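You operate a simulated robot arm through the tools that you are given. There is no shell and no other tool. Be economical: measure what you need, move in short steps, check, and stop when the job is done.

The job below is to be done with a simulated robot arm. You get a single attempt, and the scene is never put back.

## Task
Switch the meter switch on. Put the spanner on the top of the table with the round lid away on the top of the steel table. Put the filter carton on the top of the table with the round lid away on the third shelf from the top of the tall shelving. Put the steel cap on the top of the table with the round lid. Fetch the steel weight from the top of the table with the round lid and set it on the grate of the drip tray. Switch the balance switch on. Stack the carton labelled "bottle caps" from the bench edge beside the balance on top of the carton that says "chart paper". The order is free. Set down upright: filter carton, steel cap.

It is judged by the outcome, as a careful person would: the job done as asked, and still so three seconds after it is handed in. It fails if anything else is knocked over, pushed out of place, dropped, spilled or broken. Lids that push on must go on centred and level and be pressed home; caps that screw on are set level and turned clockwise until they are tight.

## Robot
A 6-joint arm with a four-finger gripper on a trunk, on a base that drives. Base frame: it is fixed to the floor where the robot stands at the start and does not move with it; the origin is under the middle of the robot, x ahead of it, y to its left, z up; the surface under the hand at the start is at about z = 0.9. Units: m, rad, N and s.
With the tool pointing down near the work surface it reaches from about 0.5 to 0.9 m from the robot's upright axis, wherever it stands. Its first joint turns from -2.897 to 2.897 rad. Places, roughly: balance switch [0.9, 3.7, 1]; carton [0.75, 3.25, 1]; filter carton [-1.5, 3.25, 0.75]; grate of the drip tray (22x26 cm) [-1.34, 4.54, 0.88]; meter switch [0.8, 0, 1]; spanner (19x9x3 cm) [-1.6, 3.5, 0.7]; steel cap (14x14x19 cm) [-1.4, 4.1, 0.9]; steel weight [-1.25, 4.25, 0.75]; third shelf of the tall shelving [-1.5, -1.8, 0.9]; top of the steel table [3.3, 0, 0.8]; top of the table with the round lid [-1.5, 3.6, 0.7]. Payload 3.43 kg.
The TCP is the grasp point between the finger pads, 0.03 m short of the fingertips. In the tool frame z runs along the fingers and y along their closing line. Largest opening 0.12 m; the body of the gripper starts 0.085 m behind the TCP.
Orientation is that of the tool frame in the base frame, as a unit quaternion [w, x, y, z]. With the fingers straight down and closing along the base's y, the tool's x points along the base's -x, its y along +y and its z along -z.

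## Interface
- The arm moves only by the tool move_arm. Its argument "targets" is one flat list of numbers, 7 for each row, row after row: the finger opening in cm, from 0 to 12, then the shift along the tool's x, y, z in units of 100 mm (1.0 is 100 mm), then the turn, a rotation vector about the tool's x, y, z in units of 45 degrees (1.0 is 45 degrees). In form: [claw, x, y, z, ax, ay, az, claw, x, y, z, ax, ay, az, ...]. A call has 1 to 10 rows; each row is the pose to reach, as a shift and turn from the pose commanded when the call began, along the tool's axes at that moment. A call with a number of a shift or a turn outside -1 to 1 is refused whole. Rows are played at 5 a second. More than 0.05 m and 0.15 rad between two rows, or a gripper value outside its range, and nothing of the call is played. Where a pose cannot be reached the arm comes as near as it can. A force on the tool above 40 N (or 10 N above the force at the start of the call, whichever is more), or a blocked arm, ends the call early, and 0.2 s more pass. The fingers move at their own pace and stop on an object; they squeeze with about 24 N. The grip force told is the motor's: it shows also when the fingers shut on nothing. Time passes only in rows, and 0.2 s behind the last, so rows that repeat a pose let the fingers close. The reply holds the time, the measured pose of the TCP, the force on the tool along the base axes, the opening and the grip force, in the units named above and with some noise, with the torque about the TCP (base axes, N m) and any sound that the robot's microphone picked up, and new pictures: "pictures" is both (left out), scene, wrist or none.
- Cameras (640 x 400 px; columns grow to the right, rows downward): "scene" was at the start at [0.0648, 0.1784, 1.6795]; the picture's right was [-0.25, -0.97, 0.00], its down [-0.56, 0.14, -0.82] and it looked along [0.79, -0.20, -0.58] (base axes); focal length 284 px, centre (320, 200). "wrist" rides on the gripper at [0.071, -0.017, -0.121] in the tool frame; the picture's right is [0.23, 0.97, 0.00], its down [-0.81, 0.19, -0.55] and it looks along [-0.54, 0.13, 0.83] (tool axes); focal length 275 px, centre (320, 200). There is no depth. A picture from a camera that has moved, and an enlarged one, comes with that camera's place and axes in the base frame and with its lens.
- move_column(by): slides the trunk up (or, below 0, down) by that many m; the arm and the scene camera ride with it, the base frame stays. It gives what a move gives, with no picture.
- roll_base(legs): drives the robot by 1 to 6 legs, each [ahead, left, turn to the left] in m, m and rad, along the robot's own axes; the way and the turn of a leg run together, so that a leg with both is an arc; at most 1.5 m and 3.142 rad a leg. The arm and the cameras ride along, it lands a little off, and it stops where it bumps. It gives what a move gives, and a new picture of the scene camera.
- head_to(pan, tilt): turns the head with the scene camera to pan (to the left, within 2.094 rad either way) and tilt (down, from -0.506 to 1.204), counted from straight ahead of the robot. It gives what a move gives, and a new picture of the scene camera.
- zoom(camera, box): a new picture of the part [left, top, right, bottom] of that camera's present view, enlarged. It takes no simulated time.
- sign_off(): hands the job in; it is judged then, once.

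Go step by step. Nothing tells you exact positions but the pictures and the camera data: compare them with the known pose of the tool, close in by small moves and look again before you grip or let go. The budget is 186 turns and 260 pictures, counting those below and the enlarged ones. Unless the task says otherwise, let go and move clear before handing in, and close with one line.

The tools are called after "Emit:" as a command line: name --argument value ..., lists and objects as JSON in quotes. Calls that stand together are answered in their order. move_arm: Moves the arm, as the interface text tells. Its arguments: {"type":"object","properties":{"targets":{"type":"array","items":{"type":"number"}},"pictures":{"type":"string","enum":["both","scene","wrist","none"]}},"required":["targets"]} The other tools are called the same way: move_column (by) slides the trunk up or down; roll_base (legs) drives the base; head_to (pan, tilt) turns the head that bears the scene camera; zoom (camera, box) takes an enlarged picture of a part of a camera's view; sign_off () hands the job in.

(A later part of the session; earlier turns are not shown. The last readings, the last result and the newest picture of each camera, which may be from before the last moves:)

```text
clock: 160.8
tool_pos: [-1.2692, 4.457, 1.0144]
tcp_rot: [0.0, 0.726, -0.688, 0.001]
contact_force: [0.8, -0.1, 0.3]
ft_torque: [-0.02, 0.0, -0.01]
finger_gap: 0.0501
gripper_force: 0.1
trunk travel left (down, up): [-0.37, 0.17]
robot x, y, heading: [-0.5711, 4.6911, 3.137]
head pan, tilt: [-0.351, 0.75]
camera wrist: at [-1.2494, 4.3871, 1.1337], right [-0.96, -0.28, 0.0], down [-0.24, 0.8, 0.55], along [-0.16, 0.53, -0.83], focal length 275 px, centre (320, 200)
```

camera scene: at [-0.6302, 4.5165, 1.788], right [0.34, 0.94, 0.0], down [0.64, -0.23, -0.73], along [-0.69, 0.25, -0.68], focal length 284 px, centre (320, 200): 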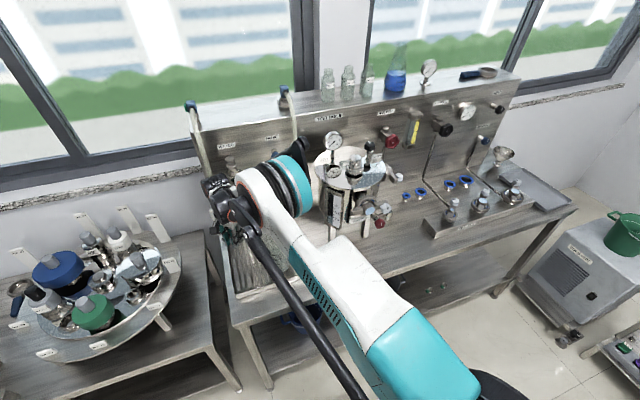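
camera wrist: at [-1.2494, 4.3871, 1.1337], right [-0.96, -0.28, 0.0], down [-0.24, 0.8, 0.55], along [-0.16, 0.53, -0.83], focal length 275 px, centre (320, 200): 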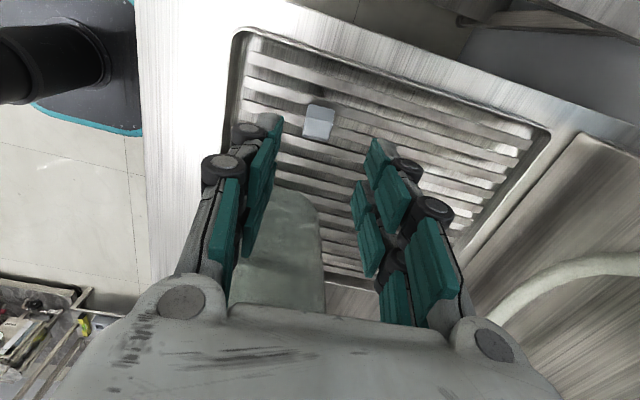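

The weight is on the grate. Now retreat, raise, and reorient for the steel cap.

Emit:
move_column --by 0.15

Emit:
roll_base --legs '[[-0.3, 0, 0], [0, 0.25, 0]]'

Emit:
move_arm --targets '[5, 0, 0, 0, 0, 0, -0.17, 5, 0, 0, 0, 0, 0, -0.34, 5, 0, 0, 0, 0, 0, -0.51, 5, 0, 0, 0, 0, 0, -0.68, 5, 0, 0, 0, 0, 0, -0.85, 5, 0, 0, 0, 0, 0, -1]' --pictures "none"

Emit:
move_arm --targets '[7, 0, 0, 0, 0, 0, -0.17, 7, 0, 0, 0, 0, 0, -0.34, 7, 0, 0, 0, 0, 0, -0.51, 7, 0, 0, 0, 0, 0, -0.68, 7, 0, 0, 0, 0, 0, -0.85, 7, 0, 0, 0, 0, 0, -0.93]' --pictures "wrist"

```text
clock: 162.6
tool_pos: [-1.2703, 4.458, 1.1632]
tcp_rot: [-0.001, 0.726, -0.687, 0.001]
contact_force: [-0.4, -0.5, -0.3]
ft_torque: [0.03, 0.0, -0.01]
finger_gap: 0.05
gripper_force: 0.1
trunk travel left (down, up): [-0.52, 0.02]
robot x, y, heading: [-0.5727, 4.6896, 3.142]
head pan, tilt: [-0.351, 0.75]
```

```text
clock: 166.1
tool_pos: [-0.9686, 4.198, 1.1633]
tcp_rot: [0.0, 0.727, -0.687, 0.001]
contact_force: [-0.4, -0.6, -0.1]
ft_torque: [0.06, 0.0, 0.0]
finger_gap: 0.0501
gripper_force: 0.0
trunk travel left (down, up): [-0.52, 0.02]
robot x, y, heading: [-0.2682, 4.4293, 3.138]
head pan, tilt: [-0.351, 0.75]
camera scene: at [-0.3284, 4.2569, 1.9378], right [0.34, 0.94, 0.0], down [0.64, -0.23, -0.73], along [-0.69, 0.25, -0.68], focal length 284 px, centre (320, 200)
```

scene: 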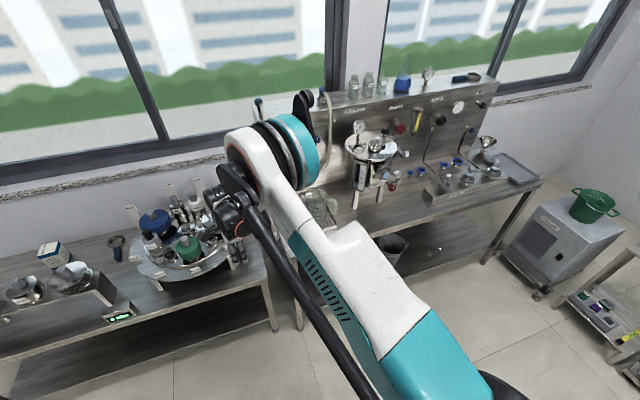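

```text
clock: 167.5
tool_pos: [-0.9674, 4.1996, 1.1637]
tcp_rot: [0.001, 0.934, -0.356, 0.001]
contact_force: [-0.4, -0.3, 0.4]
ft_torque: [0.0, -0.02, 0.03]
finger_gap: 0.0502
gripper_force: 0.1
trunk travel left (down, up): [-0.52, 0.02]
robot x, y, heading: [-0.27, 4.4295, 3.139]
head pan, tilt: [-0.351, 0.75]
```

```text
clock: 168.9
tool_pos: [-0.9674, 4.1986, 1.1637]
tcp_rot: [0.0, 1.0, 0.002, 0.001]
contact_force: [-0.1, 0.3, -0.3]
ft_torque: [0.01, 0.01, -0.01]
finger_gap: 0.0701
gripper_force: 0.0
trunk travel left (down, up): [-0.52, 0.02]
robot x, y, heading: [-0.2701, 4.4314, 3.139]
head pan, tilt: [-0.351, 0.75]
camera wrist: at [-0.8979, 4.2158, 1.2833], right [0.23, -0.97, 0.0], down [-0.81, -0.19, 0.55], along [-0.54, -0.13, -0.83], focal length 275 px, centre (320, 200)
```

wrist: 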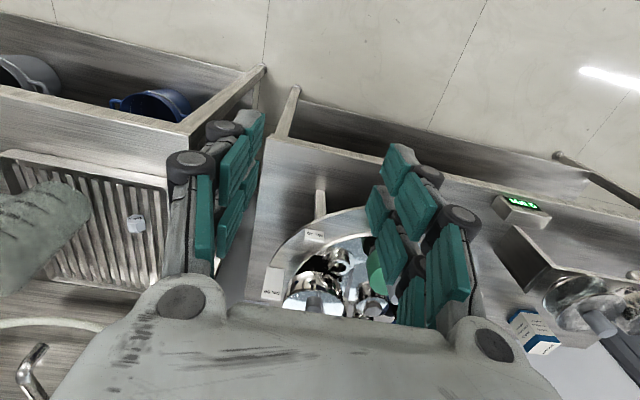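

Emit:
head_to --pan 0.35 --tilt 0.75

Emit:
zoom --camera "scene" --box '[150, 120, 450, 320]'

```text
clock: 169.9
tool_pos: [-0.9688, 4.1988, 1.164]
tcp_rot: [0.001, 1.0, 0.0, 0.001]
contact_force: [0.8, 0.0, 0.3]
ft_torque: [0.04, -0.02, -0.02]
finger_gap: 0.0699
gripper_force: 0.1
trunk travel left (down, up): [-0.52, 0.02]
robot x, y, heading: [-0.2682, 4.431, 3.139]
head pan, tilt: [0.351, 0.75]
camera scene: at [-0.3284, 4.2019, 1.938], right [-0.34, 0.94, 0.0], down [0.64, 0.23, -0.73], along [-0.69, -0.25, -0.68], focal length 284 px, centre (320, 200)
```

scene: 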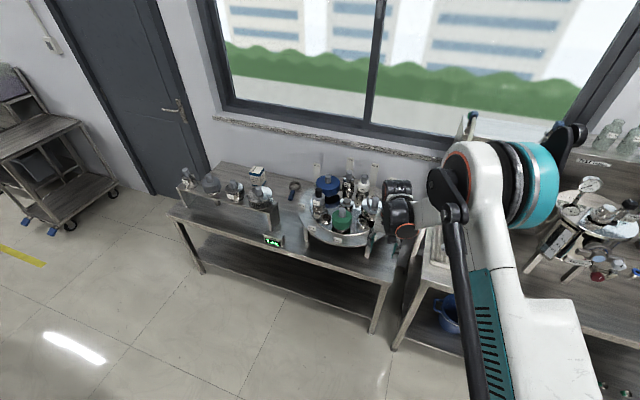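

```text
2.00 times, centred on (300, 220) of scene
camera zoom: at [-0.3284, 4.2019, 1.938], right [-0.34, 0.94, 0.0], down [0.64, 0.23, -0.73], along [-0.69, -0.25, -0.68], focal length 568 px, centre (360, 160)
```

zoom: 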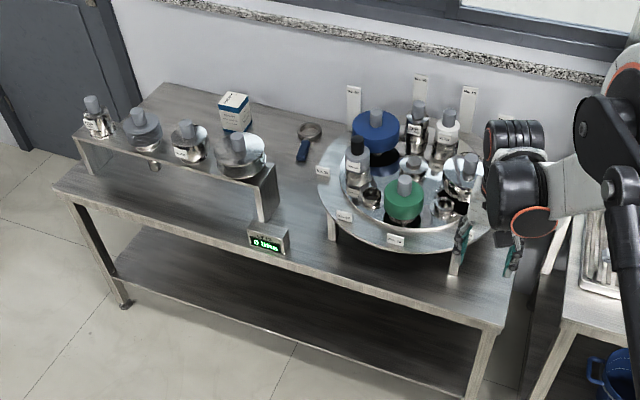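

I found a free spot on the tabletop between rack and lid at about (-1.335, 3.655). Now move over the steel cap.

Emit:
roll_base --legs '[[0.3, 0.08, 0]]'

Emit:
zoom --camera "wrist" --box '[160, 40, 480, 300]'

```text
clock: 172.0
tool_pos: [-1.2708, 4.1201, 1.1632]
tcp_rot: [0.0, 1.0, -0.001, 0.002]
contact_force: [-0.6, -0.3, -0.5]
ft_torque: [-0.01, -0.07, 0.01]
finger_gap: 0.0698
gripper_force: 0.1
trunk travel left (down, up): [-0.52, 0.02]
robot x, y, heading: [-0.5696, 4.3487, 3.138]
head pan, tilt: [0.351, 0.75]
camera scene: at [-0.6317, 4.1215, 1.9379], right [-0.34, 0.94, 0.0], down [0.64, 0.23, -0.73], along [-0.69, -0.25, -0.68], focal length 284 px, centre (320, 200)
```

scene: 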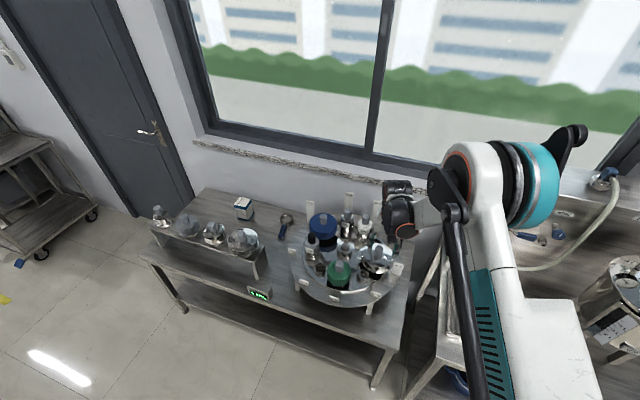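

```text
1.54 times, centred on (320, 170) of wrist
camera zoom: at [-1.2005, 4.137, 1.2825], right [0.23, -0.97, 0.0], down [-0.81, -0.19, 0.55], along [-0.54, -0.13, -0.83], focal length 424 px, centre (320, 246)
```

zoom: 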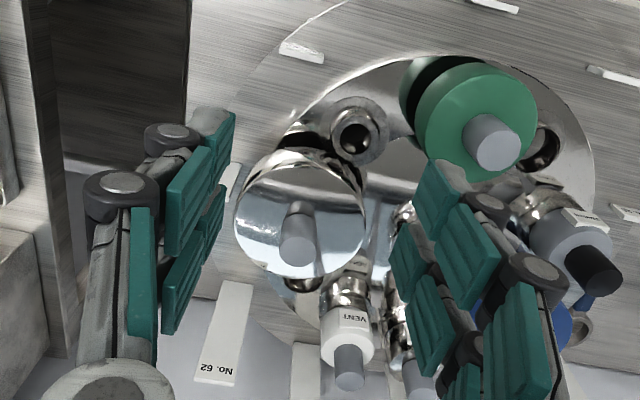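

Triangulated: knob top at (-1.427, 4.105, 0.946). Drive 0.12 m closer, then align.

Emit:
roll_base --legs '[[0.13, 0, 0]]'

Emit:
move_arm --targets '[7, -0.2, 0.14, 0.3, 0, 0, 0, 7, -0.27, 0.14, 0.7, 0, 0, 0]' --pictures "wrist"

```text
clock: 173.3
tool_pos: [-1.3997, 4.1214, 1.1624]
tcp_rot: [0.001, 1.0, -0.002, 0.002]
contact_force: [-1.0, 0.7, -0.5]
ft_torque: [-0.01, -0.05, 0.03]
finger_gap: 0.0699
gripper_force: 0.0
trunk travel left (down, up): [-0.52, 0.02]
robot x, y, heading: [-0.7005, 4.3517, 3.138]
head pan, tilt: [0.351, 0.75]
camera scene: at [-0.761, 4.1225, 1.9378], right [-0.34, 0.94, 0.0], down [0.64, 0.23, -0.73], along [-0.69, -0.25, -0.68], focal length 284 px, centre (320, 200)
```

scene: 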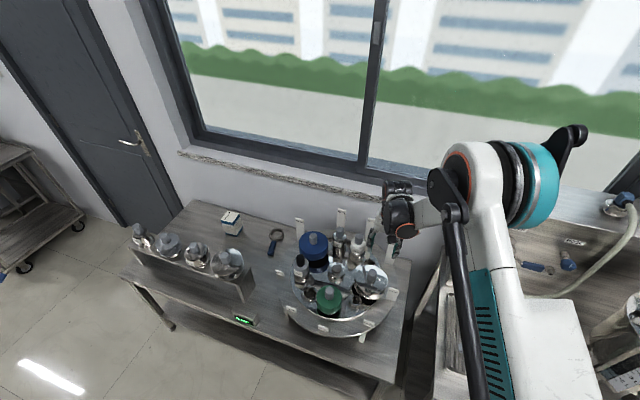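

```text
clock: 173.9
tool_pos: [-1.4253, 4.1088, 1.0922]
tcp_rot: [0.001, 1.0, -0.002, 0.002]
contact_force: [0.2, 0.7, -0.4]
ft_torque: [-0.01, -0.02, -0.03]
finger_gap: 0.0698
gripper_force: 0.1
trunk travel left (down, up): [-0.52, 0.02]
robot x, y, heading: [-0.6981, 4.3484, 3.139]
head pan, tilt: [0.351, 0.75]
camera wrist: at [-1.3546, 4.1249, 1.2117], right [0.23, -0.97, 0.0], down [-0.81, -0.19, 0.55], along [-0.54, -0.13, -0.83], focal length 275 px, centre (320, 200)
```

wrist: 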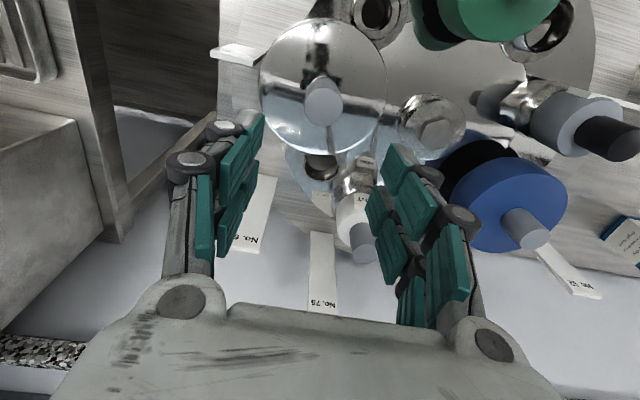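

Good alignment; lower to the knob.

Emit:
move_arm --targets '[7, 0.08, 0.03, 0.35, 0, 0, 0, 7, 0.08, 0.03, 0.7, 0, 0, 0, 7, 0.08, 0.03, 1, 0, 0, 0]' --pictures "wrist"

Emit:
zoom --camera "scene" --box '[270, 200, 430, 350]'

```text
clock: 174.7
tool_pos: [-1.405, 4.1093, 1.0113]
tcp_rot: [0.001, 1.0, -0.002, 0.0]
contact_force: [0.8, -0.2, -0.6]
ft_torque: [0.0, 0.04, 0.01]
finger_gap: 0.0699
gripper_force: 0.0
out of reach, approached as far as the arm can: row 3
trunk travel left (down, up): [-0.52, 0.02]
robot x, y, heading: [-0.6975, 4.3521, 3.135]
head pan, tilt: [0.351, 0.75]
camera wrist: at [-1.3341, 4.1263, 1.1312], right [0.23, -0.97, 0.0], down [-0.81, -0.19, 0.55], along [-0.54, -0.13, -0.83], focal length 275 px, centre (320, 200)
```

wrist: 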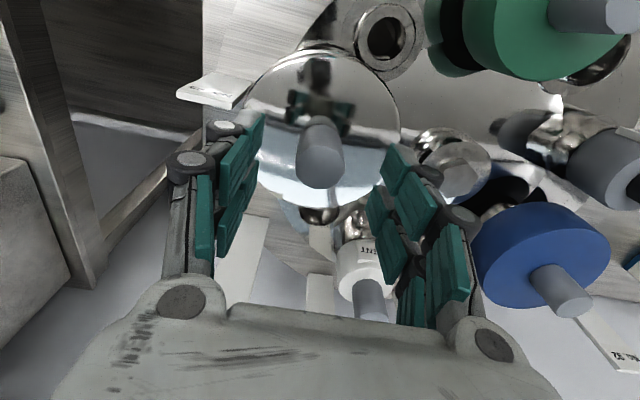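

```text
2.67 times, centred on (350, 275) of scene
camera zoom: at [-0.7568, 4.1228, 1.9381], right [-0.34, 0.94, 0.0], down [0.64, 0.23, -0.73], along [-0.69, -0.25, -0.68], focal length 757 px, centre (240, 0)
```

zoom: 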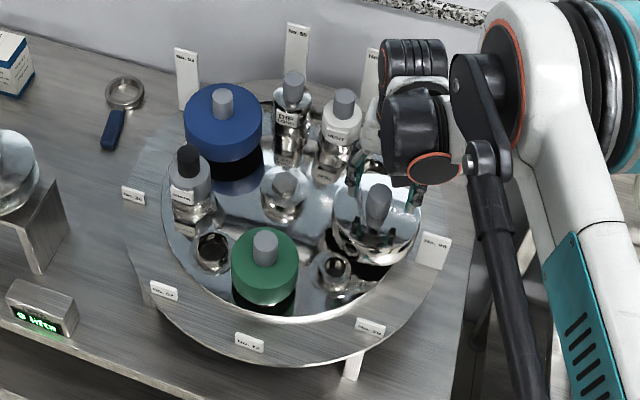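

Out of reach at this trunk height; raise the hand, lower the trunk and approach again.

Emit:
move_arm --targets '[7, 0, 0, -0.4, 0, 0, 0, 7, 0, 0, -0.8, 0, 0, 0, 7, -0.13, 0.03, -0.8, 0, 0, 0]' --pictures "none"

Emit:
move_column --by -0.12

Emit:
zoom --camera "wrist" --box '[160, 60, 480, 280]'

```text
clock: 175.5
tool_pos: [-1.42, 4.1076, 1.0931]
tcp_rot: [0.0, 1.0, -0.001, 0.0]
contact_force: [0.2, -0.4, -0.5]
ft_torque: [0.02, -0.02, 0.03]
finger_gap: 0.0702
gripper_force: 0.1
trunk travel left (down, up): [-0.52, 0.02]
robot x, y, heading: [-0.6975, 4.3506, 3.135]
head pan, tilt: [0.351, 0.75]
```

```text
clock: 177.0
tool_pos: [-1.418, 4.106, 0.9729]
tcp_rot: [0.001, 1.0, -0.001, 0.0]
contact_force: [-0.1, 0.0, -1.0]
ft_torque: [0.04, 0.0, 0.01]
finger_gap: 0.0699
gripper_force: 0.0
trunk travel left (down, up): [-0.4, 0.14]
robot x, y, heading: [-0.7, 4.3504, 3.138]
head pan, tilt: [0.351, 0.75]
```

```text
1.82 times, centred on (320, 170) of wrist
camera zoom: at [-1.3482, 4.1226, 1.0922], right [0.23, -0.97, 0.0], down [-0.81, -0.19, 0.55], along [-0.54, -0.13, -0.83], focal length 500 px, centre (320, 254)
```

zoom: 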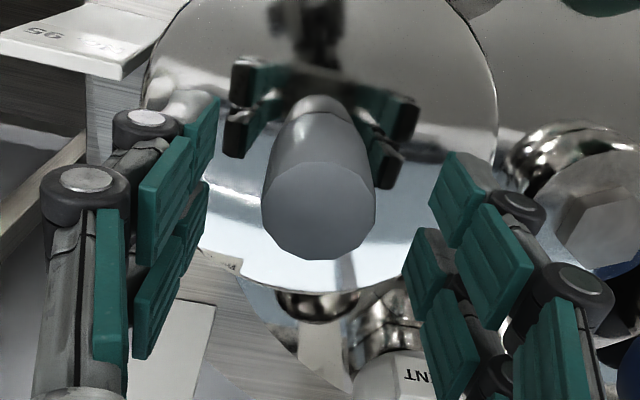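

Emit:
move_arm --targets '[7, -0.04, 0.02, 0.1, 0, 0, 0, 7, -0.04, 0.02, 0.2, 0, 0, 0, 7, -0.04, 0.02, 0.3, 0, 0, 0]' --pictures "wrist"

```text
clock: 177.8
tool_pos: [-1.4224, 4.1043, 0.9434]
tcp_rot: [0.001, 1.0, -0.001, -0.001]
contact_force: [-2.2, -1.6, 5.7]
ft_torque: [0.11, 0.07, 0.07]
finger_gap: 0.0702
gripper_force: 0.0
trunk travel left (down, up): [-0.4, 0.14]
robot x, y, heading: [-0.6976, 4.3537, 3.138]
head pan, tilt: [0.351, 0.75]
camera wrist: at [-1.3514, 4.1204, 1.0622], right [0.23, -0.97, 0.0], down [-0.81, -0.19, 0.55], along [-0.54, -0.13, -0.83], focal length 275 px, centre (320, 200)
```

wrist: 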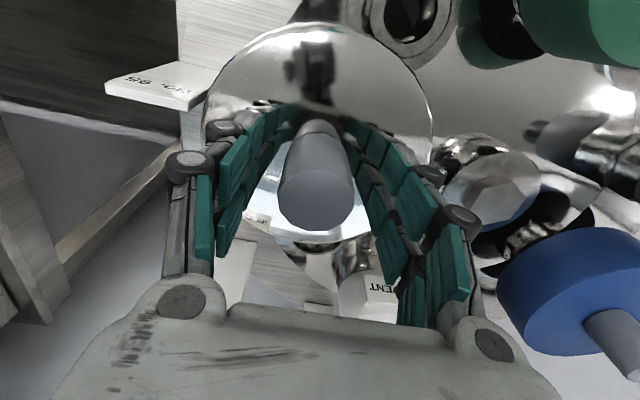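

Tips just touch the dome top. Raise 10 mm and close on the knob.

Emit:
move_arm --targets '[7, 0, 0, -0.1, 0, 0, 0, 5, 0, 0, -0.1, 0, 0, 0, 3, 0, 0, -0.1, 0, 0, 0, 1, 0, 0, -0.1, 0, 0, 0, 1, 0, 0, -0.1, 0, 0, 0]' --pictures "wrist"

```text
clock: 179.0
tool_pos: [-1.4224, 4.1044, 0.9518]
tcp_rot: [0.001, 1.0, -0.002, 0.001]
contact_force: [-0.7, 0.5, -0.1]
ft_torque: [0.01, 0.06, -0.07]
finger_gap: 0.0342
gripper_force: 24.1
trunk travel left (down, up): [-0.4, 0.14]
robot x, y, heading: [-0.6985, 4.3502, 3.134]
head pan, tilt: [0.351, 0.75]
camera wrist: at [-1.3517, 4.1204, 1.0712], right [0.23, -0.97, 0.0], down [-0.81, -0.19, 0.55], along [-0.54, -0.13, -0.83], focal length 275 px, centre (320, 200)
```

wrist: 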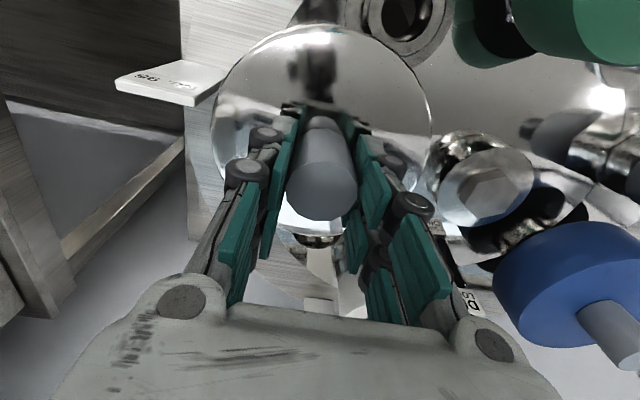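

Gripped the knob (34 mm). Lift slowly and watch the force.

Emit:
move_arm --targets '[0, 0, 0, -0.05, 0, 0, 0, 0, 0, 0, -0.15, 0, 0, 0, 0, 0, 0, -0.3, 0, 0, 0]' --pictures "both"

Emit:
zoom --camera "scene" --box '[240, 180, 440, 340]'

```text
clock: 179.8
tool_pos: [-1.4228, 4.105, 0.983]
tcp_rot: [0.001, 1.0, -0.002, 0.001]
contact_force: [0.0, -0.6, -5.6]
ft_torque: [-0.02, 0.03, 0.02]
finger_gap: 0.0346
gripper_force: 23.7
trunk travel left (down, up): [-0.4, 0.14]
robot x, y, heading: [-0.7013, 4.3527, 3.137]
head pan, tilt: [0.351, 0.75]
camera scene: at [-0.7577, 4.1226, 1.818], right [-0.34, 0.94, 0.0], down [0.64, 0.23, -0.73], along [-0.69, -0.25, -0.68], focal length 284 px, centre (320, 200)
camera wrist: at [-1.3518, 4.1205, 1.1014], right [0.23, -0.97, 0.0], down [-0.81, -0.19, 0.55], along [-0.54, -0.13, -0.83], focal length 275 px, centre (320, 200)
```

scene: 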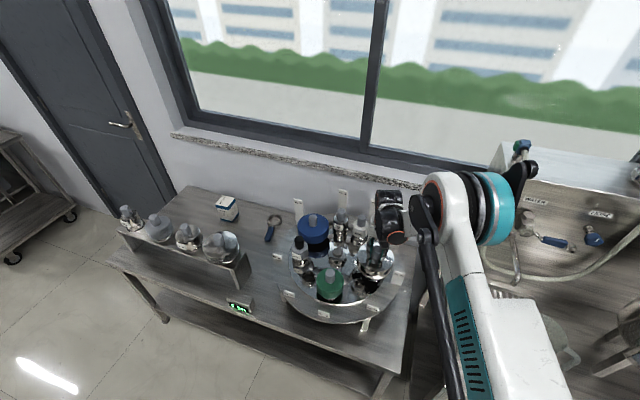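
wrist: 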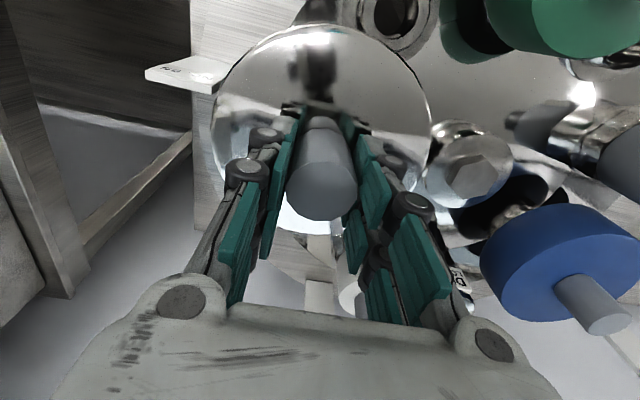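

```text
2.50 times, centred on (340, 260) of scene
camera zoom: at [-0.7577, 4.1226, 1.818], right [-0.34, 0.94, 0.0], down [0.64, 0.23, -0.73], along [-0.69, -0.25, -0.68], focal length 710 px, centre (270, 50)
```

zoom: 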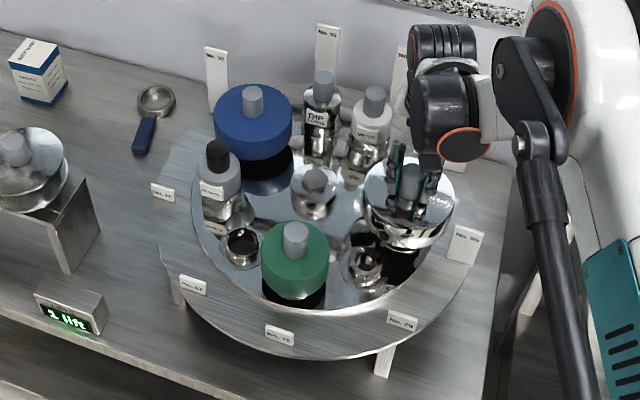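

Cap lifts freely (counter shows 1 lift). Raise it well clear, back away, and move left.

Emit:
move_arm --targets '[0, 0, 0, -0.35, 0, 0, 0, 0, 0, 0, -0.7, 0, 0, 0, 0, 0, 0, -1, 0, 0, 0]' --pictures "none"

Emit:
move_column --by 0.13

Emit:
roll_base --legs '[[-0.45, 0, 0], [0, 0.45, 0]]'

Emit:
zoom --camera "wrist" --box '[0, 0, 640, 400]'

```text
clock: 180.6
tool_pos: [-1.4232, 4.1048, 1.0838]
tcp_rot: [0.001, 1.0, -0.002, 0.002]
contact_force: [0.1, -0.2, -3.6]
ft_torque: [0.03, 0.04, 0.04]
finger_gap: 0.0346
gripper_force: 23.7
trunk travel left (down, up): [-0.4, 0.14]
robot x, y, heading: [-0.7001, 4.3503, 3.136]
head pan, tilt: [0.351, 0.75]
```

```text
clock: 182.2
tool_pos: [-1.4236, 4.104, 1.2132]
tcp_rot: [0.001, 1.0, -0.002, 0.001]
contact_force: [0.1, -0.7, -5.9]
ft_torque: [0.0, 0.03, -0.01]
finger_gap: 0.0345
gripper_force: 24.1
trunk travel left (down, up): [-0.53, 0.01]
robot x, y, heading: [-0.6982, 4.353, 3.14]
head pan, tilt: [0.351, 0.75]
```

```text
clock: 187.2
tool_pos: [-0.9701, 3.6497, 1.2138]
tcp_rot: [0.0, 1.0, 0.003, 0.001]
contact_force: [-0.9, -0.2, -5.5]
ft_torque: [0.04, 0.02, 0.02]
finger_gap: 0.0344
gripper_force: 23.7
trunk travel left (down, up): [-0.53, 0.01]
robot x, y, heading: [-0.2462, 3.9035, -3.136]
head pan, tilt: [0.351, 0.75]
camera scene: at [-0.3044, 3.6733, 1.9478], right [-0.35, 0.94, 0.0], down [0.64, 0.24, -0.73], along [-0.68, -0.25, -0.68], focal length 284 px, centre (320, 200)
```

scene: 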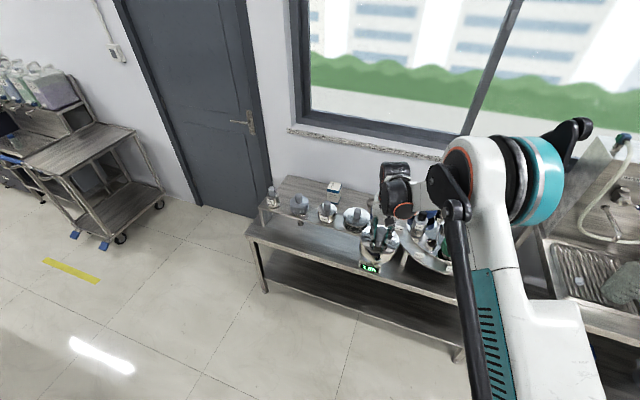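

```text
1.00 times, centred on (320, 200) of wrist (not enlarged: the box is as wide or as high as the picture)
camera zoom: at [-0.899, 3.6657, 1.3331], right [0.24, -0.97, 0.0], down [-0.81, -0.2, 0.55], along [-0.54, -0.13, -0.83], focal length 275 px, centre (320, 200)
```

zoom: 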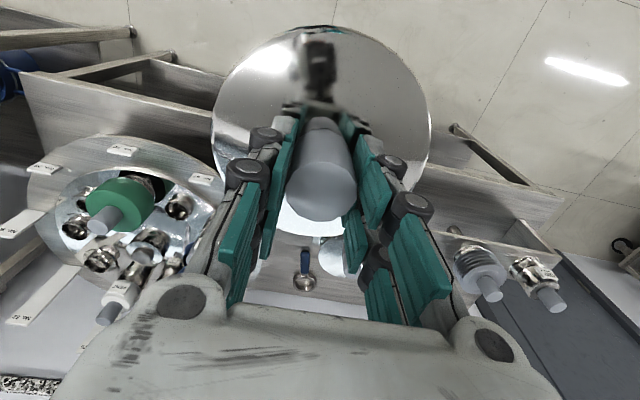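

Emit:
zoom --camera "scene" --box '[250, 150, 470, 310]'

```text
2.50 times, centred on (360, 230) of scene
camera zoom: at [-0.3044, 3.6733, 1.9478], right [-0.35, 0.94, 0.0], down [0.64, 0.24, -0.73], along [-0.68, -0.25, -0.68], focal length 710 px, centre (220, 125)
```

zoom: 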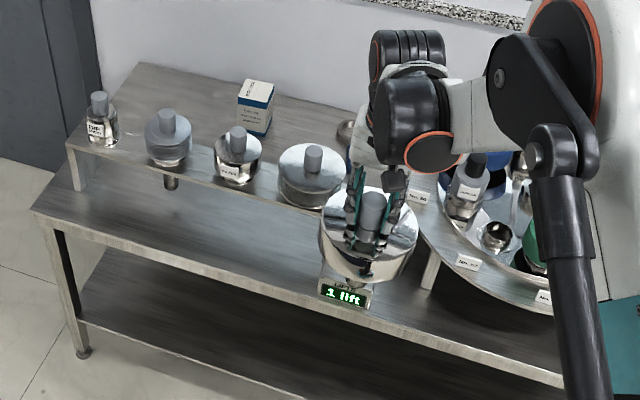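

The cap has a spigot below; I'll place it in the gap at about (-1.31, 3.678). Drive forward over it and look.

Emit:
roll_base --legs '[[0.34, -0.028, 0]]'

Emit:
move_column --by -0.15

Emit:
zoom --camera "wrist" --box '[0, 0, 640, 400]'

Emit:
zoom --camera "scene" --box '[220, 150, 500, 350]'

```text
clock: 189.4
tool_pos: [-1.313, 3.6791, 1.2134]
tcp_rot: [0.001, 1.0, 0.001, 0.002]
contact_force: [-0.7, 0.4, -5.2]
ft_torque: [0.0, -0.06, 0.01]
finger_gap: 0.034
gripper_force: 24.0
trunk travel left (down, up): [-0.53, 0.01]
robot x, y, heading: [-0.5874, 3.931, -3.143]
head pan, tilt: [0.351, 0.75]
camera scene: at [-0.6471, 3.702, 1.9479], right [-0.34, 0.94, 0.0], down [0.64, 0.24, -0.73], along [-0.69, -0.25, -0.68], focal length 284 px, centre (320, 200)
```

scene: 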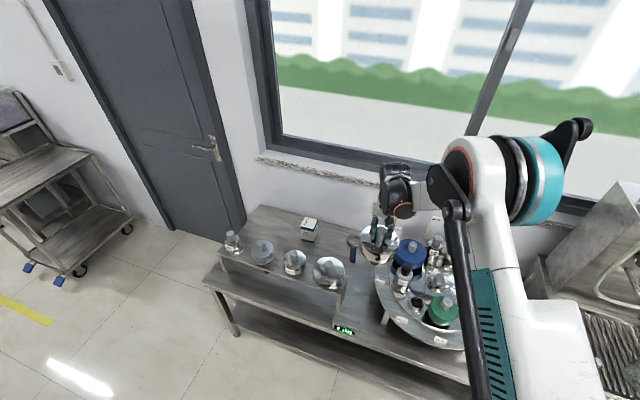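

```text
clock: 191.2
tool_pos: [-1.3115, 3.6808, 1.0639]
tcp_rot: [0.001, 1.0, 0.003, 0.001]
contact_force: [0.1, 1.0, -5.1]
ft_torque: [-0.03, 0.0, -0.02]
finger_gap: 0.0345
gripper_force: 24.1
trunk travel left (down, up): [-0.38, 0.16]
robot x, y, heading: [-0.5865, 3.9283, -3.138]
head pan, tilt: [0.351, 0.75]
```

```text
1.00 times, centred on (320, 200) of wrist (not enlarged: the box is as wide or as high as the picture)
camera zoom: at [-1.24, 3.6967, 1.1835], right [0.23, -0.97, 0.0], down [-0.81, -0.19, 0.55], along [-0.54, -0.13, -0.83], focal length 275 px, centre (320, 200)
```

zoom: 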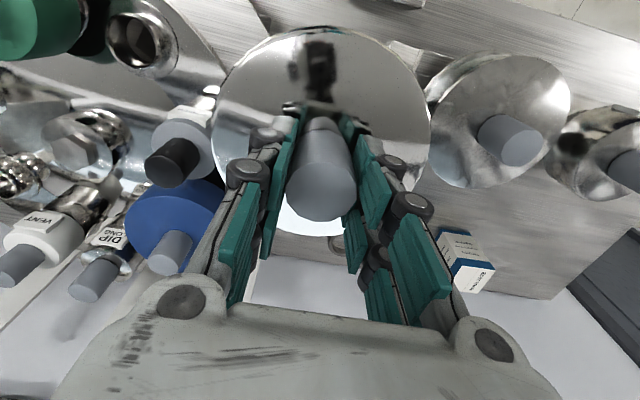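

```text
2.00 times, centred on (360, 250) of scene
camera zoom: at [-0.6452, 3.702, 1.7981], right [-0.34, 0.94, 0.0], down [0.64, 0.24, -0.73], along [-0.69, -0.25, -0.68], focal length 568 px, centre (240, 100)
```

zoom: 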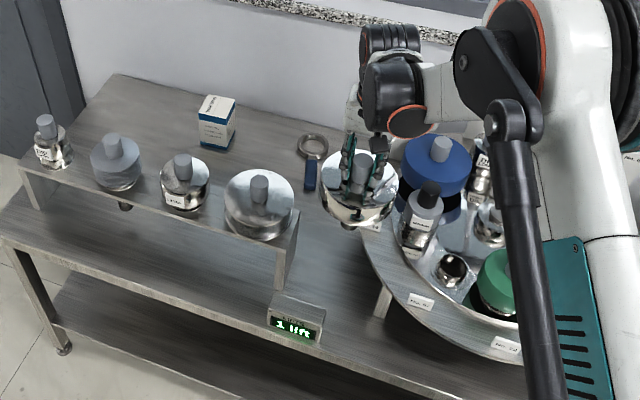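

The gap is clear: rack end y≈3.577, lid rim y≈3.74+. Target (-1.315, 3.660). Adjust and lower.

Emit:
move_arm --targets '[0, -0.03, 0.1, 0, 0, 0, 0, 0, -0.03, 0.2, 0, 0, 0, 0]' --pictures "none"

Emit:
move_column --by -0.14

Emit:
zoom --camera "scene" --box '[300, 130, 460, 260]'

Emit:
zoom --camera "wrist" --box '[0, 0, 640, 400]'

```text
clock: 191.8
tool_pos: [-1.3137, 3.6609, 1.0646]
tcp_rot: [0.0, 1.0, 0.002, 0.001]
contact_force: [0.0, 0.3, -5.0]
ft_torque: [0.03, 0.01, 0.01]
finger_gap: 0.0339
gripper_force: 23.8
trunk travel left (down, up): [-0.38, 0.16]
robot x, y, heading: [-0.5831, 3.9336, -3.139]
head pan, tilt: [0.351, 0.75]
```

```text
clock: 193.2
tool_pos: [-1.3106, 3.6596, 0.9378]
tcp_rot: [0.0, 1.0, 0.003, 0.001]
contact_force: [8.5, 0.0, 21.8]
ft_torque: [0.98, 0.42, -0.33]
finger_gap: 0.0337
gripper_force: 24.2
trunk travel left (down, up): [-0.248, 0.292]
robot x, y, heading: [-0.5861, 3.9287, -3.14]
head pan, tilt: [0.351, 0.75]
stopped: the force on the tool passed its limit at 52 N (the readings are from after the stop); the commanded pose is now the measured one
```

```text
3.08 times, centred on (380, 195) of scene
camera zoom: at [-0.6416, 3.7028, 1.6664], right [-0.35, 0.94, 0.0], down [0.64, 0.24, -0.73], along [-0.69, -0.25, -0.68], focal length 873 px, centre (135, 215)
```

zoom: 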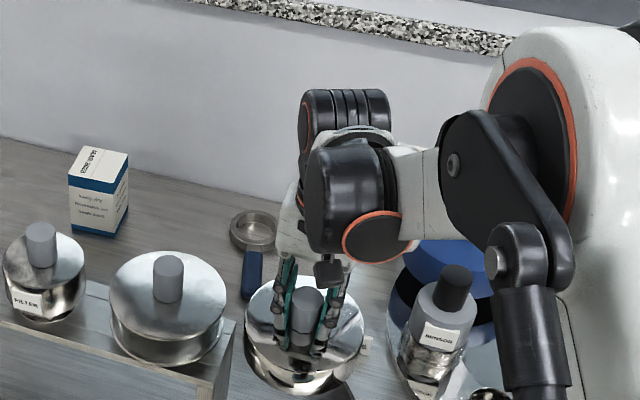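

```text
1.00 times, centred on (320, 200) of wrist (not enlarged: the box is as wide or as high as the picture)
camera zoom: at [-1.2403, 3.6766, 1.0568], right [0.23, -0.97, 0.0], down [-0.81, -0.2, 0.55], along [-0.54, -0.13, -0.83], focal length 275 px, centre (320, 200)
```

zoom: 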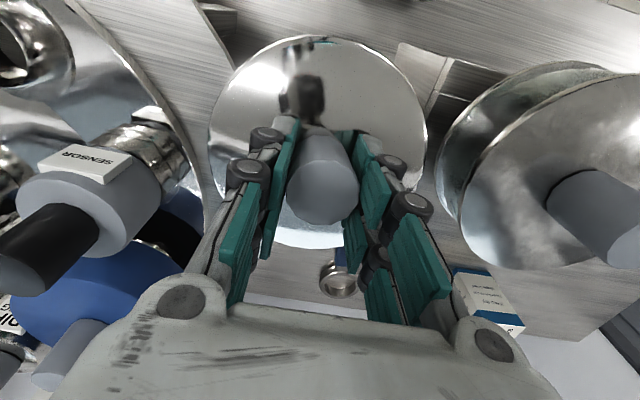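

The cap touched the lid's rim there; too tight. I'll lift again and use the open area behind the rack, left of the carton, around (-1.58, 3.06).

Emit:
move_column --by 0.27

Emit:
zoom --camera "scene" --box '[200, 180, 520, 380]'

Emit:
zoom --camera "wrist" --box '[0, 0, 640, 400]'

```text
clock: 196.0
tool_pos: [-1.3138, 3.6585, 1.2031]
tcp_rot: [0.0, 1.0, 0.002, 0.0]
contact_force: [-0.5, 0.1, -4.5]
ft_torque: [-0.03, 0.02, 0.0]
finger_gap: 0.0335
gripper_force: 24.1
trunk travel left (down, up): [-0.518, 0.022]
robot x, y, heading: [-0.5854, 3.9307, -3.139]
head pan, tilt: [0.351, 0.75]
```

```text
2.00 times, centred on (360, 280) of scene
camera zoom: at [-0.6455, 3.7017, 1.936], right [-0.35, 0.94, 0.0], down [0.64, 0.24, -0.73], along [-0.69, -0.25, -0.68], focal length 568 px, centre (240, 40)
```

zoom: 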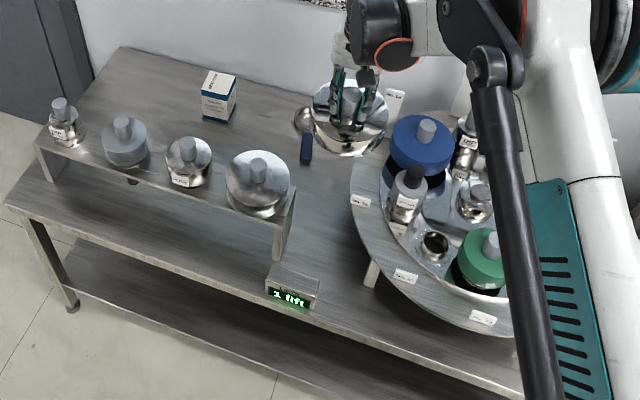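

```text
1.00 times, centred on (320, 200) of wrist (not enlarged: the box is as wide or as high as the picture)
camera zoom: at [-1.2432, 3.6762, 1.3239], right [0.23, -0.97, 0.0], down [-0.81, -0.2, 0.55], along [-0.54, -0.13, -0.83], focal length 275 px, centre (320, 200)
```

zoom: 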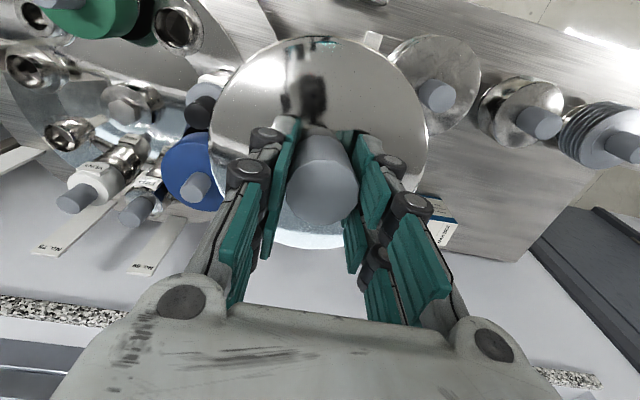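

Lid and items look undisturbed. Raise a bit more, then back off, move left and come in over the rack.

Emit:
move_arm --targets '[0, 0, 0, -0.3, 0, 0, 0, 0, 0, 0, -0.6, 0, 0, 0, 0, 0, 0, -0.9, 0, 0, 0]' --pictures "none"

Emit:
roll_base --legs '[[-0.3, 0, 0], [0, 0.62, 0], [0.3, 0, 0]]'

Emit:
zoom --camera "scene" --box '[220, 160, 500, 360]'

Emit:
zoom --camera "wrist" --box '[0, 0, 640, 400]'

```text
clock: 196.8
tool_pos: [-1.314, 3.659, 1.2932]
tcp_rot: [0.001, 1.0, 0.002, 0.0]
contact_force: [0.5, 0.3, -4.9]
ft_torque: [-0.02, -0.03, 0.0]
finger_gap: 0.034
gripper_force: 24.1
trunk travel left (down, up): [-0.518, 0.022]
robot x, y, heading: [-0.5891, 3.9302, -3.148]
head pan, tilt: [0.351, 0.75]
```

```text
clock: 203.5
tool_pos: [-1.3355, 3.0611, 1.292]
tcp_rot: [0.001, 1.0, -0.006, 0.001]
contact_force: [-0.7, 0.5, -6.2]
ft_torque: [-0.01, -0.03, -0.02]
finger_gap: 0.0337
gripper_force: 24.0
trunk travel left (down, up): [-0.518, 0.022]
robot x, y, heading: [-0.6007, 3.3175, 3.126]
head pan, tilt: [0.351, 0.75]
camera scene: at [-0.6662, 3.0927, 1.936], right [-0.33, 0.94, 0.0], down [0.65, 0.22, -0.73], along [-0.69, -0.24, -0.68], focal length 284 px, centre (320, 200)
```

scene: 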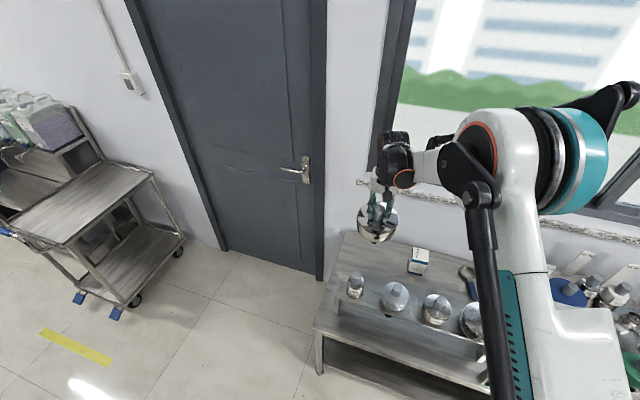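

```text
2.00 times, centred on (360, 260) of scene
camera zoom: at [-0.6662, 3.0927, 1.936], right [-0.33, 0.94, 0.0], down [0.65, 0.22, -0.73], along [-0.69, -0.24, -0.68], focal length 568 px, centre (240, 80)
```

zoom: 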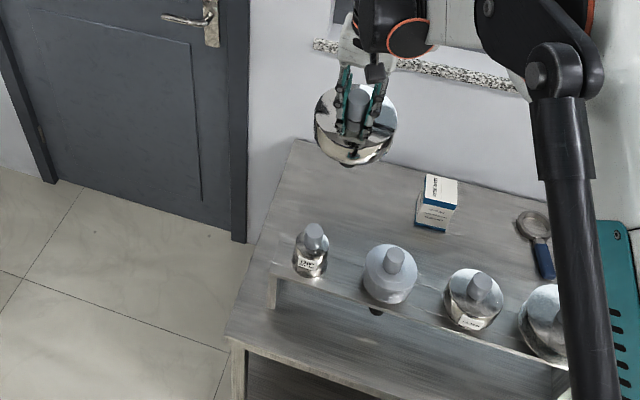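

```text
1.00 times, centred on (320, 200) of wrist (not enlarged: the box is as wide or as high as the picture)
camera zoom: at [-1.264, 3.077, 1.4117], right [0.22, -0.98, 0.0], down [-0.81, -0.18, 0.55], along [-0.54, -0.12, -0.83], focal length 275 px, centre (320, 200)
```

zoom: 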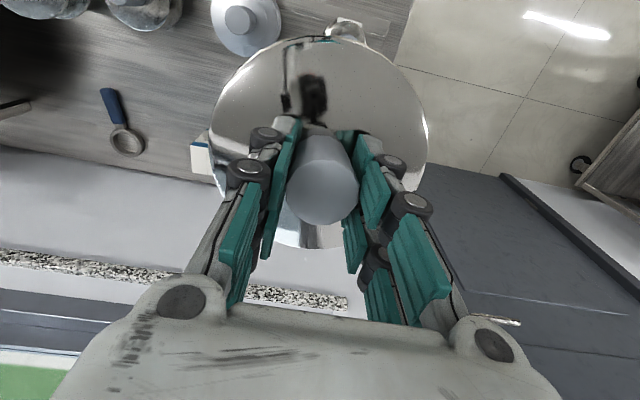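

Free space confirmed behind the rack. Move in, lower the trunk.

Emit:
roll_base --legs '[[0.18, 0.01, 0]]'

Emit:
move_arm --targets '[0, -0.3, 0, 0, 0, 0, 0, 0, -0.55, 0, 0, 0, 0, 0]' --pictures "none"

Emit:
move_column --by -0.27

Emit:
zoom --camera "scene" --box '[220, 140, 500, 340]'

Emit:
zoom --camera "wrist" --box '[0, 0, 640, 400]'

```text
clock: 205.0
tool_pos: [-1.5153, 3.0549, 1.2926]
tcp_rot: [0.0, 1.0, -0.007, 0.001]
contact_force: [-0.1, 0.1, -6.3]
ft_torque: [0.01, -0.03, 0.01]
finger_gap: 0.0337
gripper_force: 24.0
trunk travel left (down, up): [-0.518, 0.022]
robot x, y, heading: [-0.781, 3.3146, 3.123]
head pan, tilt: [0.351, 0.75]
camera scene: at [-0.8463, 3.0857, 1.936], right [-0.33, 0.94, 0.0], down [0.65, 0.22, -0.73], along [-0.69, -0.24, -0.68], focal length 284 px, centre (320, 200)
```

scene: 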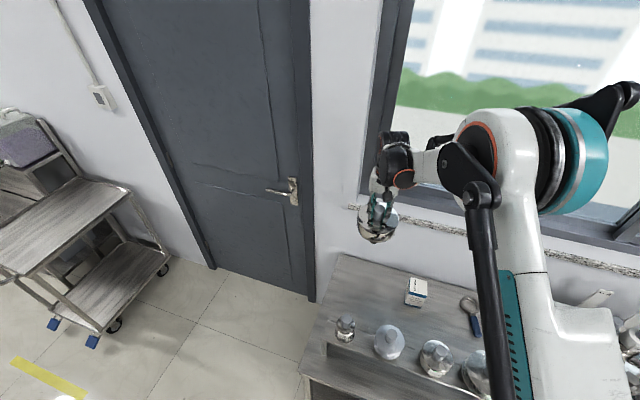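

```text
clock: 205.6
tool_pos: [-1.5682, 3.0581, 1.2933]
tcp_rot: [0.0, 1.0, -0.007, 0.0]
contact_force: [-0.1, -0.7, -5.4]
ft_torque: [-0.01, -0.02, 0.0]
finger_gap: 0.0337
gripper_force: 23.6
trunk travel left (down, up): [-0.518, 0.022]
robot x, y, heading: [-0.7799, 3.3115, 3.128]
head pan, tilt: [0.351, 0.75]
```

```text
clock: 208.3
tool_pos: [-1.5679, 3.0574, 1.0231]
tcp_rot: [0.0, 1.0, -0.007, 0.0]
contact_force: [0.5, -0.3, -5.2]
ft_torque: [0.03, -0.04, 0.01]
finger_gap: 0.0335
gripper_force: 23.9
trunk travel left (down, up): [-0.248, 0.292]
robot x, y, heading: [-0.7771, 3.3156, 3.127]
head pan, tilt: [0.351, 0.75]
```

```text
2.00 times, centred on (360, 240) of scene
camera zoom: at [-0.8439, 3.0859, 1.6662], right [-0.33, 0.94, 0.0], down [0.64, 0.22, -0.73], along [-0.69, -0.24, -0.68], focal length 568 px, centre (240, 120)
```

zoom: 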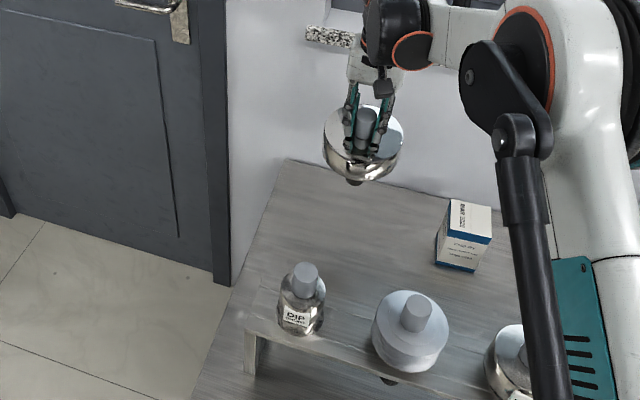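

```text
1.00 times, centred on (320, 200) of wrist (not enlarged: the box is as wide or as high as the picture)
camera zoom: at [-1.4978, 3.0736, 1.1427], right [0.22, -0.98, 0.0], down [-0.81, -0.18, 0.55], along [-0.54, -0.12, -0.83], focal length 275 px, centre (320, 200)
```

zoom: 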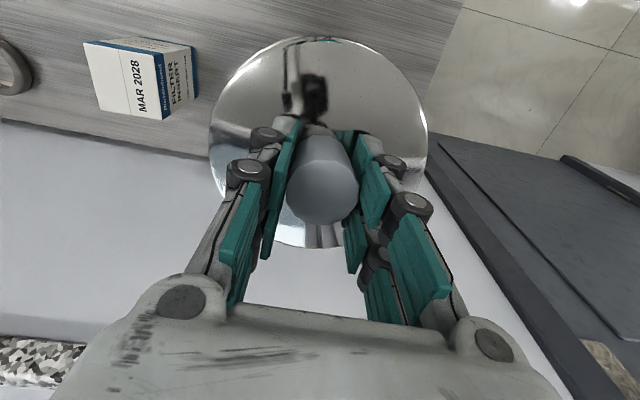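

Clear over the free area. Lowering the cap with the arm.

Emit:
move_arm --targets '[0, 0, 0, 0.4, 0, 0, 0, 0, 0, 0, 0.8, 0, 0, 0, 0, 0, 0, 1, 0, 0, 0]' --pictures "none"

Emit:
move_arm --targets '[0, 0, 0, 0.15, 0, 0, 0, 0, 0, 0, 0.3, 0, 0, 0]' --pictures "scene"

Emit:
zoom --camera "scene" --box '[340, 160, 460, 260]'

```text
clock: 209.1
tool_pos: [-1.5693, 3.0585, 0.9226]
tcp_rot: [0.0, 1.0, -0.007, 0.0]
contact_force: [-0.4, -0.4, -6.3]
ft_torque: [-0.04, -0.02, -0.02]
finger_gap: 0.0335
gripper_force: 23.8
trunk travel left (down, up): [-0.248, 0.292]
robot x, y, heading: [-0.776, 3.3103, 3.125]
head pan, tilt: [0.351, 0.75]
```

```text
clock: 209.7
tool_pos: [-1.5691, 3.056, 0.8914]
tcp_rot: [0.0, 1.0, -0.007, 0.0]
contact_force: [-0.1, -0.3, -4.3]
ft_torque: [-0.02, -0.02, 0.0]
finger_gap: 0.0338
gripper_force: 23.4
trunk travel left (down, up): [-0.248, 0.292]
robot x, y, heading: [-0.78, 3.314, 3.122]
head pan, tilt: [0.351, 0.75]
camera scene: at [-0.8445, 3.0857, 1.666], right [-0.33, 0.94, 0.0], down [0.65, 0.22, -0.73], along [-0.69, -0.24, -0.68], focal length 284 px, centre (320, 200)
```

scene: 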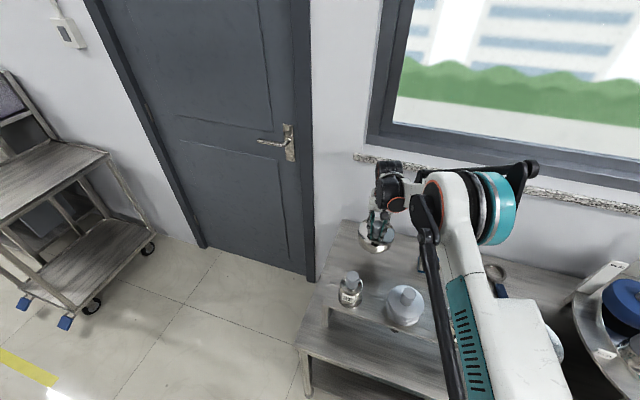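

```text
4.00 times, centred on (400, 210) of scene
camera zoom: at [-0.8445, 3.0857, 1.666], right [-0.33, 0.94, 0.0], down [0.65, 0.22, -0.73], along [-0.69, -0.24, -0.68], focal length 1135 px, centre (0, 160)
```

zoom: 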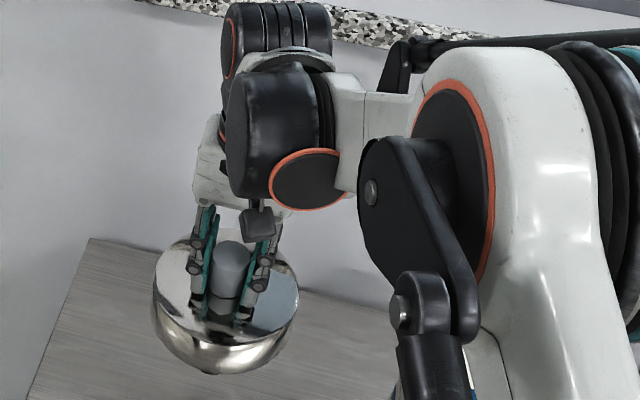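

Emit:
move_arm --targets '[0, 0, 0, 0.06, 0, 0, 0, 0, 0, 0, 0.12, 0, 0, 0, 0, 0, 0, 0.17, 0, 0, 0]' --pictures "none"

Emit:
move_arm --targets '[0, 0, 0, 0.04, 0, 0, 0, 0, 0, 0, 0.08, 0, 0, 0]' --pictures "none"

```text
clock: 210.5
tool_pos: [-1.5697, 3.057, 0.8767]
tcp_rot: [0.0, 1.0, -0.007, 0.0]
contact_force: [1.4, -0.4, -5.3]
ft_torque: [-0.02, -0.04, -0.01]
finger_gap: 0.0334
gripper_force: 23.9
trunk travel left (down, up): [-0.248, 0.292]
robot x, y, heading: [-0.7853, 3.3118, 3.123]
head pan, tilt: [0.351, 0.75]
```

```text
clock: 211.1
tool_pos: [-1.5692, 3.0574, 0.8674]
tcp_rot: [0.0, 1.0, -0.007, 0.0]
contact_force: [-0.4, 0.4, -4.2]
ft_torque: [0.0, -0.01, -0.04]
finger_gap: 0.0337
gripper_force: 23.7
trunk travel left (down, up): [-0.248, 0.292]
robot x, y, heading: [-0.7836, 3.3165, 3.122]
head pan, tilt: [0.351, 0.75]
```

Emit:
move_arm --targets '[0, 0, 0, 0.04, 0, 0, 0, 0, 0, 0, 0.08, 0, 0, 0]' --pictures "none"

Emit:
move_arm --targets '[0, 0, 0, 0.03, 0, 0, 0, 0, 0, 0, 0.06, 0, 0, 0]' --pictures "none"

Emit:
move_arm --targets '[0, 0, 0, 0.03, 0, 0, 0, 0, 0, 0, 0.06, 0, 0, 0]' --pictures "wrist"

```text
clock: 211.7
tool_pos: [-1.5684, 3.0583, 0.8602]
tcp_rot: [-0.001, 1.0, -0.007, 0.0]
contact_force: [-0.3, -0.7, -5.5]
ft_torque: [-0.01, 0.03, 0.0]
finger_gap: 0.0334
gripper_force: 24.3
trunk travel left (down, up): [-0.248, 0.292]
robot x, y, heading: [-0.7808, 3.3145, 3.126]
head pan, tilt: [0.351, 0.75]
```

```text
clock: 212.3
tool_pos: [-1.568, 3.0569, 0.8548]
tcp_rot: [0.0, 1.0, -0.007, -0.001]
contact_force: [0.3, 0.0, -4.4]
ft_torque: [0.01, -0.04, -0.01]
finger_gap: 0.0335
gripper_force: 23.7
trunk travel left (down, up): [-0.248, 0.292]
robot x, y, heading: [-0.7781, 3.3132, 3.122]
head pan, tilt: [0.351, 0.75]
```

```text
clock: 213.0
tool_pos: [-1.5698, 3.0575, 0.8528]
tcp_rot: [0.001, 1.0, -0.007, -0.003]
contact_force: [-2.3, -0.3, 24.5]
ft_torque: [0.06, 0.37, 0.01]
finger_gap: 0.0338
gripper_force: 23.7
trunk travel left (down, up): [-0.248, 0.292]
robot x, y, heading: [-0.782, 3.3124, 3.121]
head pan, tilt: [0.351, 0.75]
stopped in row 2: the force on the tool passed its limit at 41 N (the readings are from after the stop); the commanded pose is now the measured one
camera wrist: at [-1.498, 3.0738, 0.9727], right [0.22, -0.98, 0.0], down [-0.81, -0.18, 0.56], along [-0.54, -0.12, -0.83], focal length 275 px, centre (320, 200)
```

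wrist: 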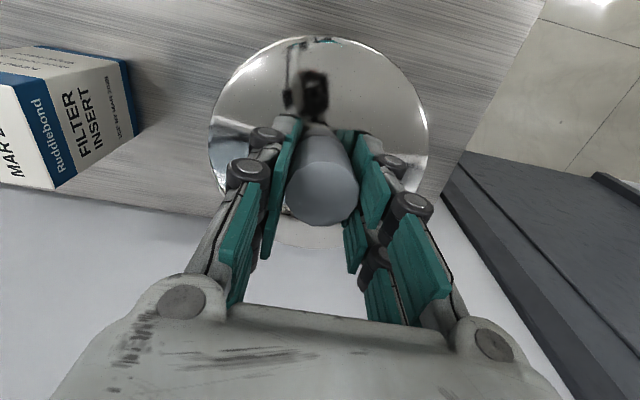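

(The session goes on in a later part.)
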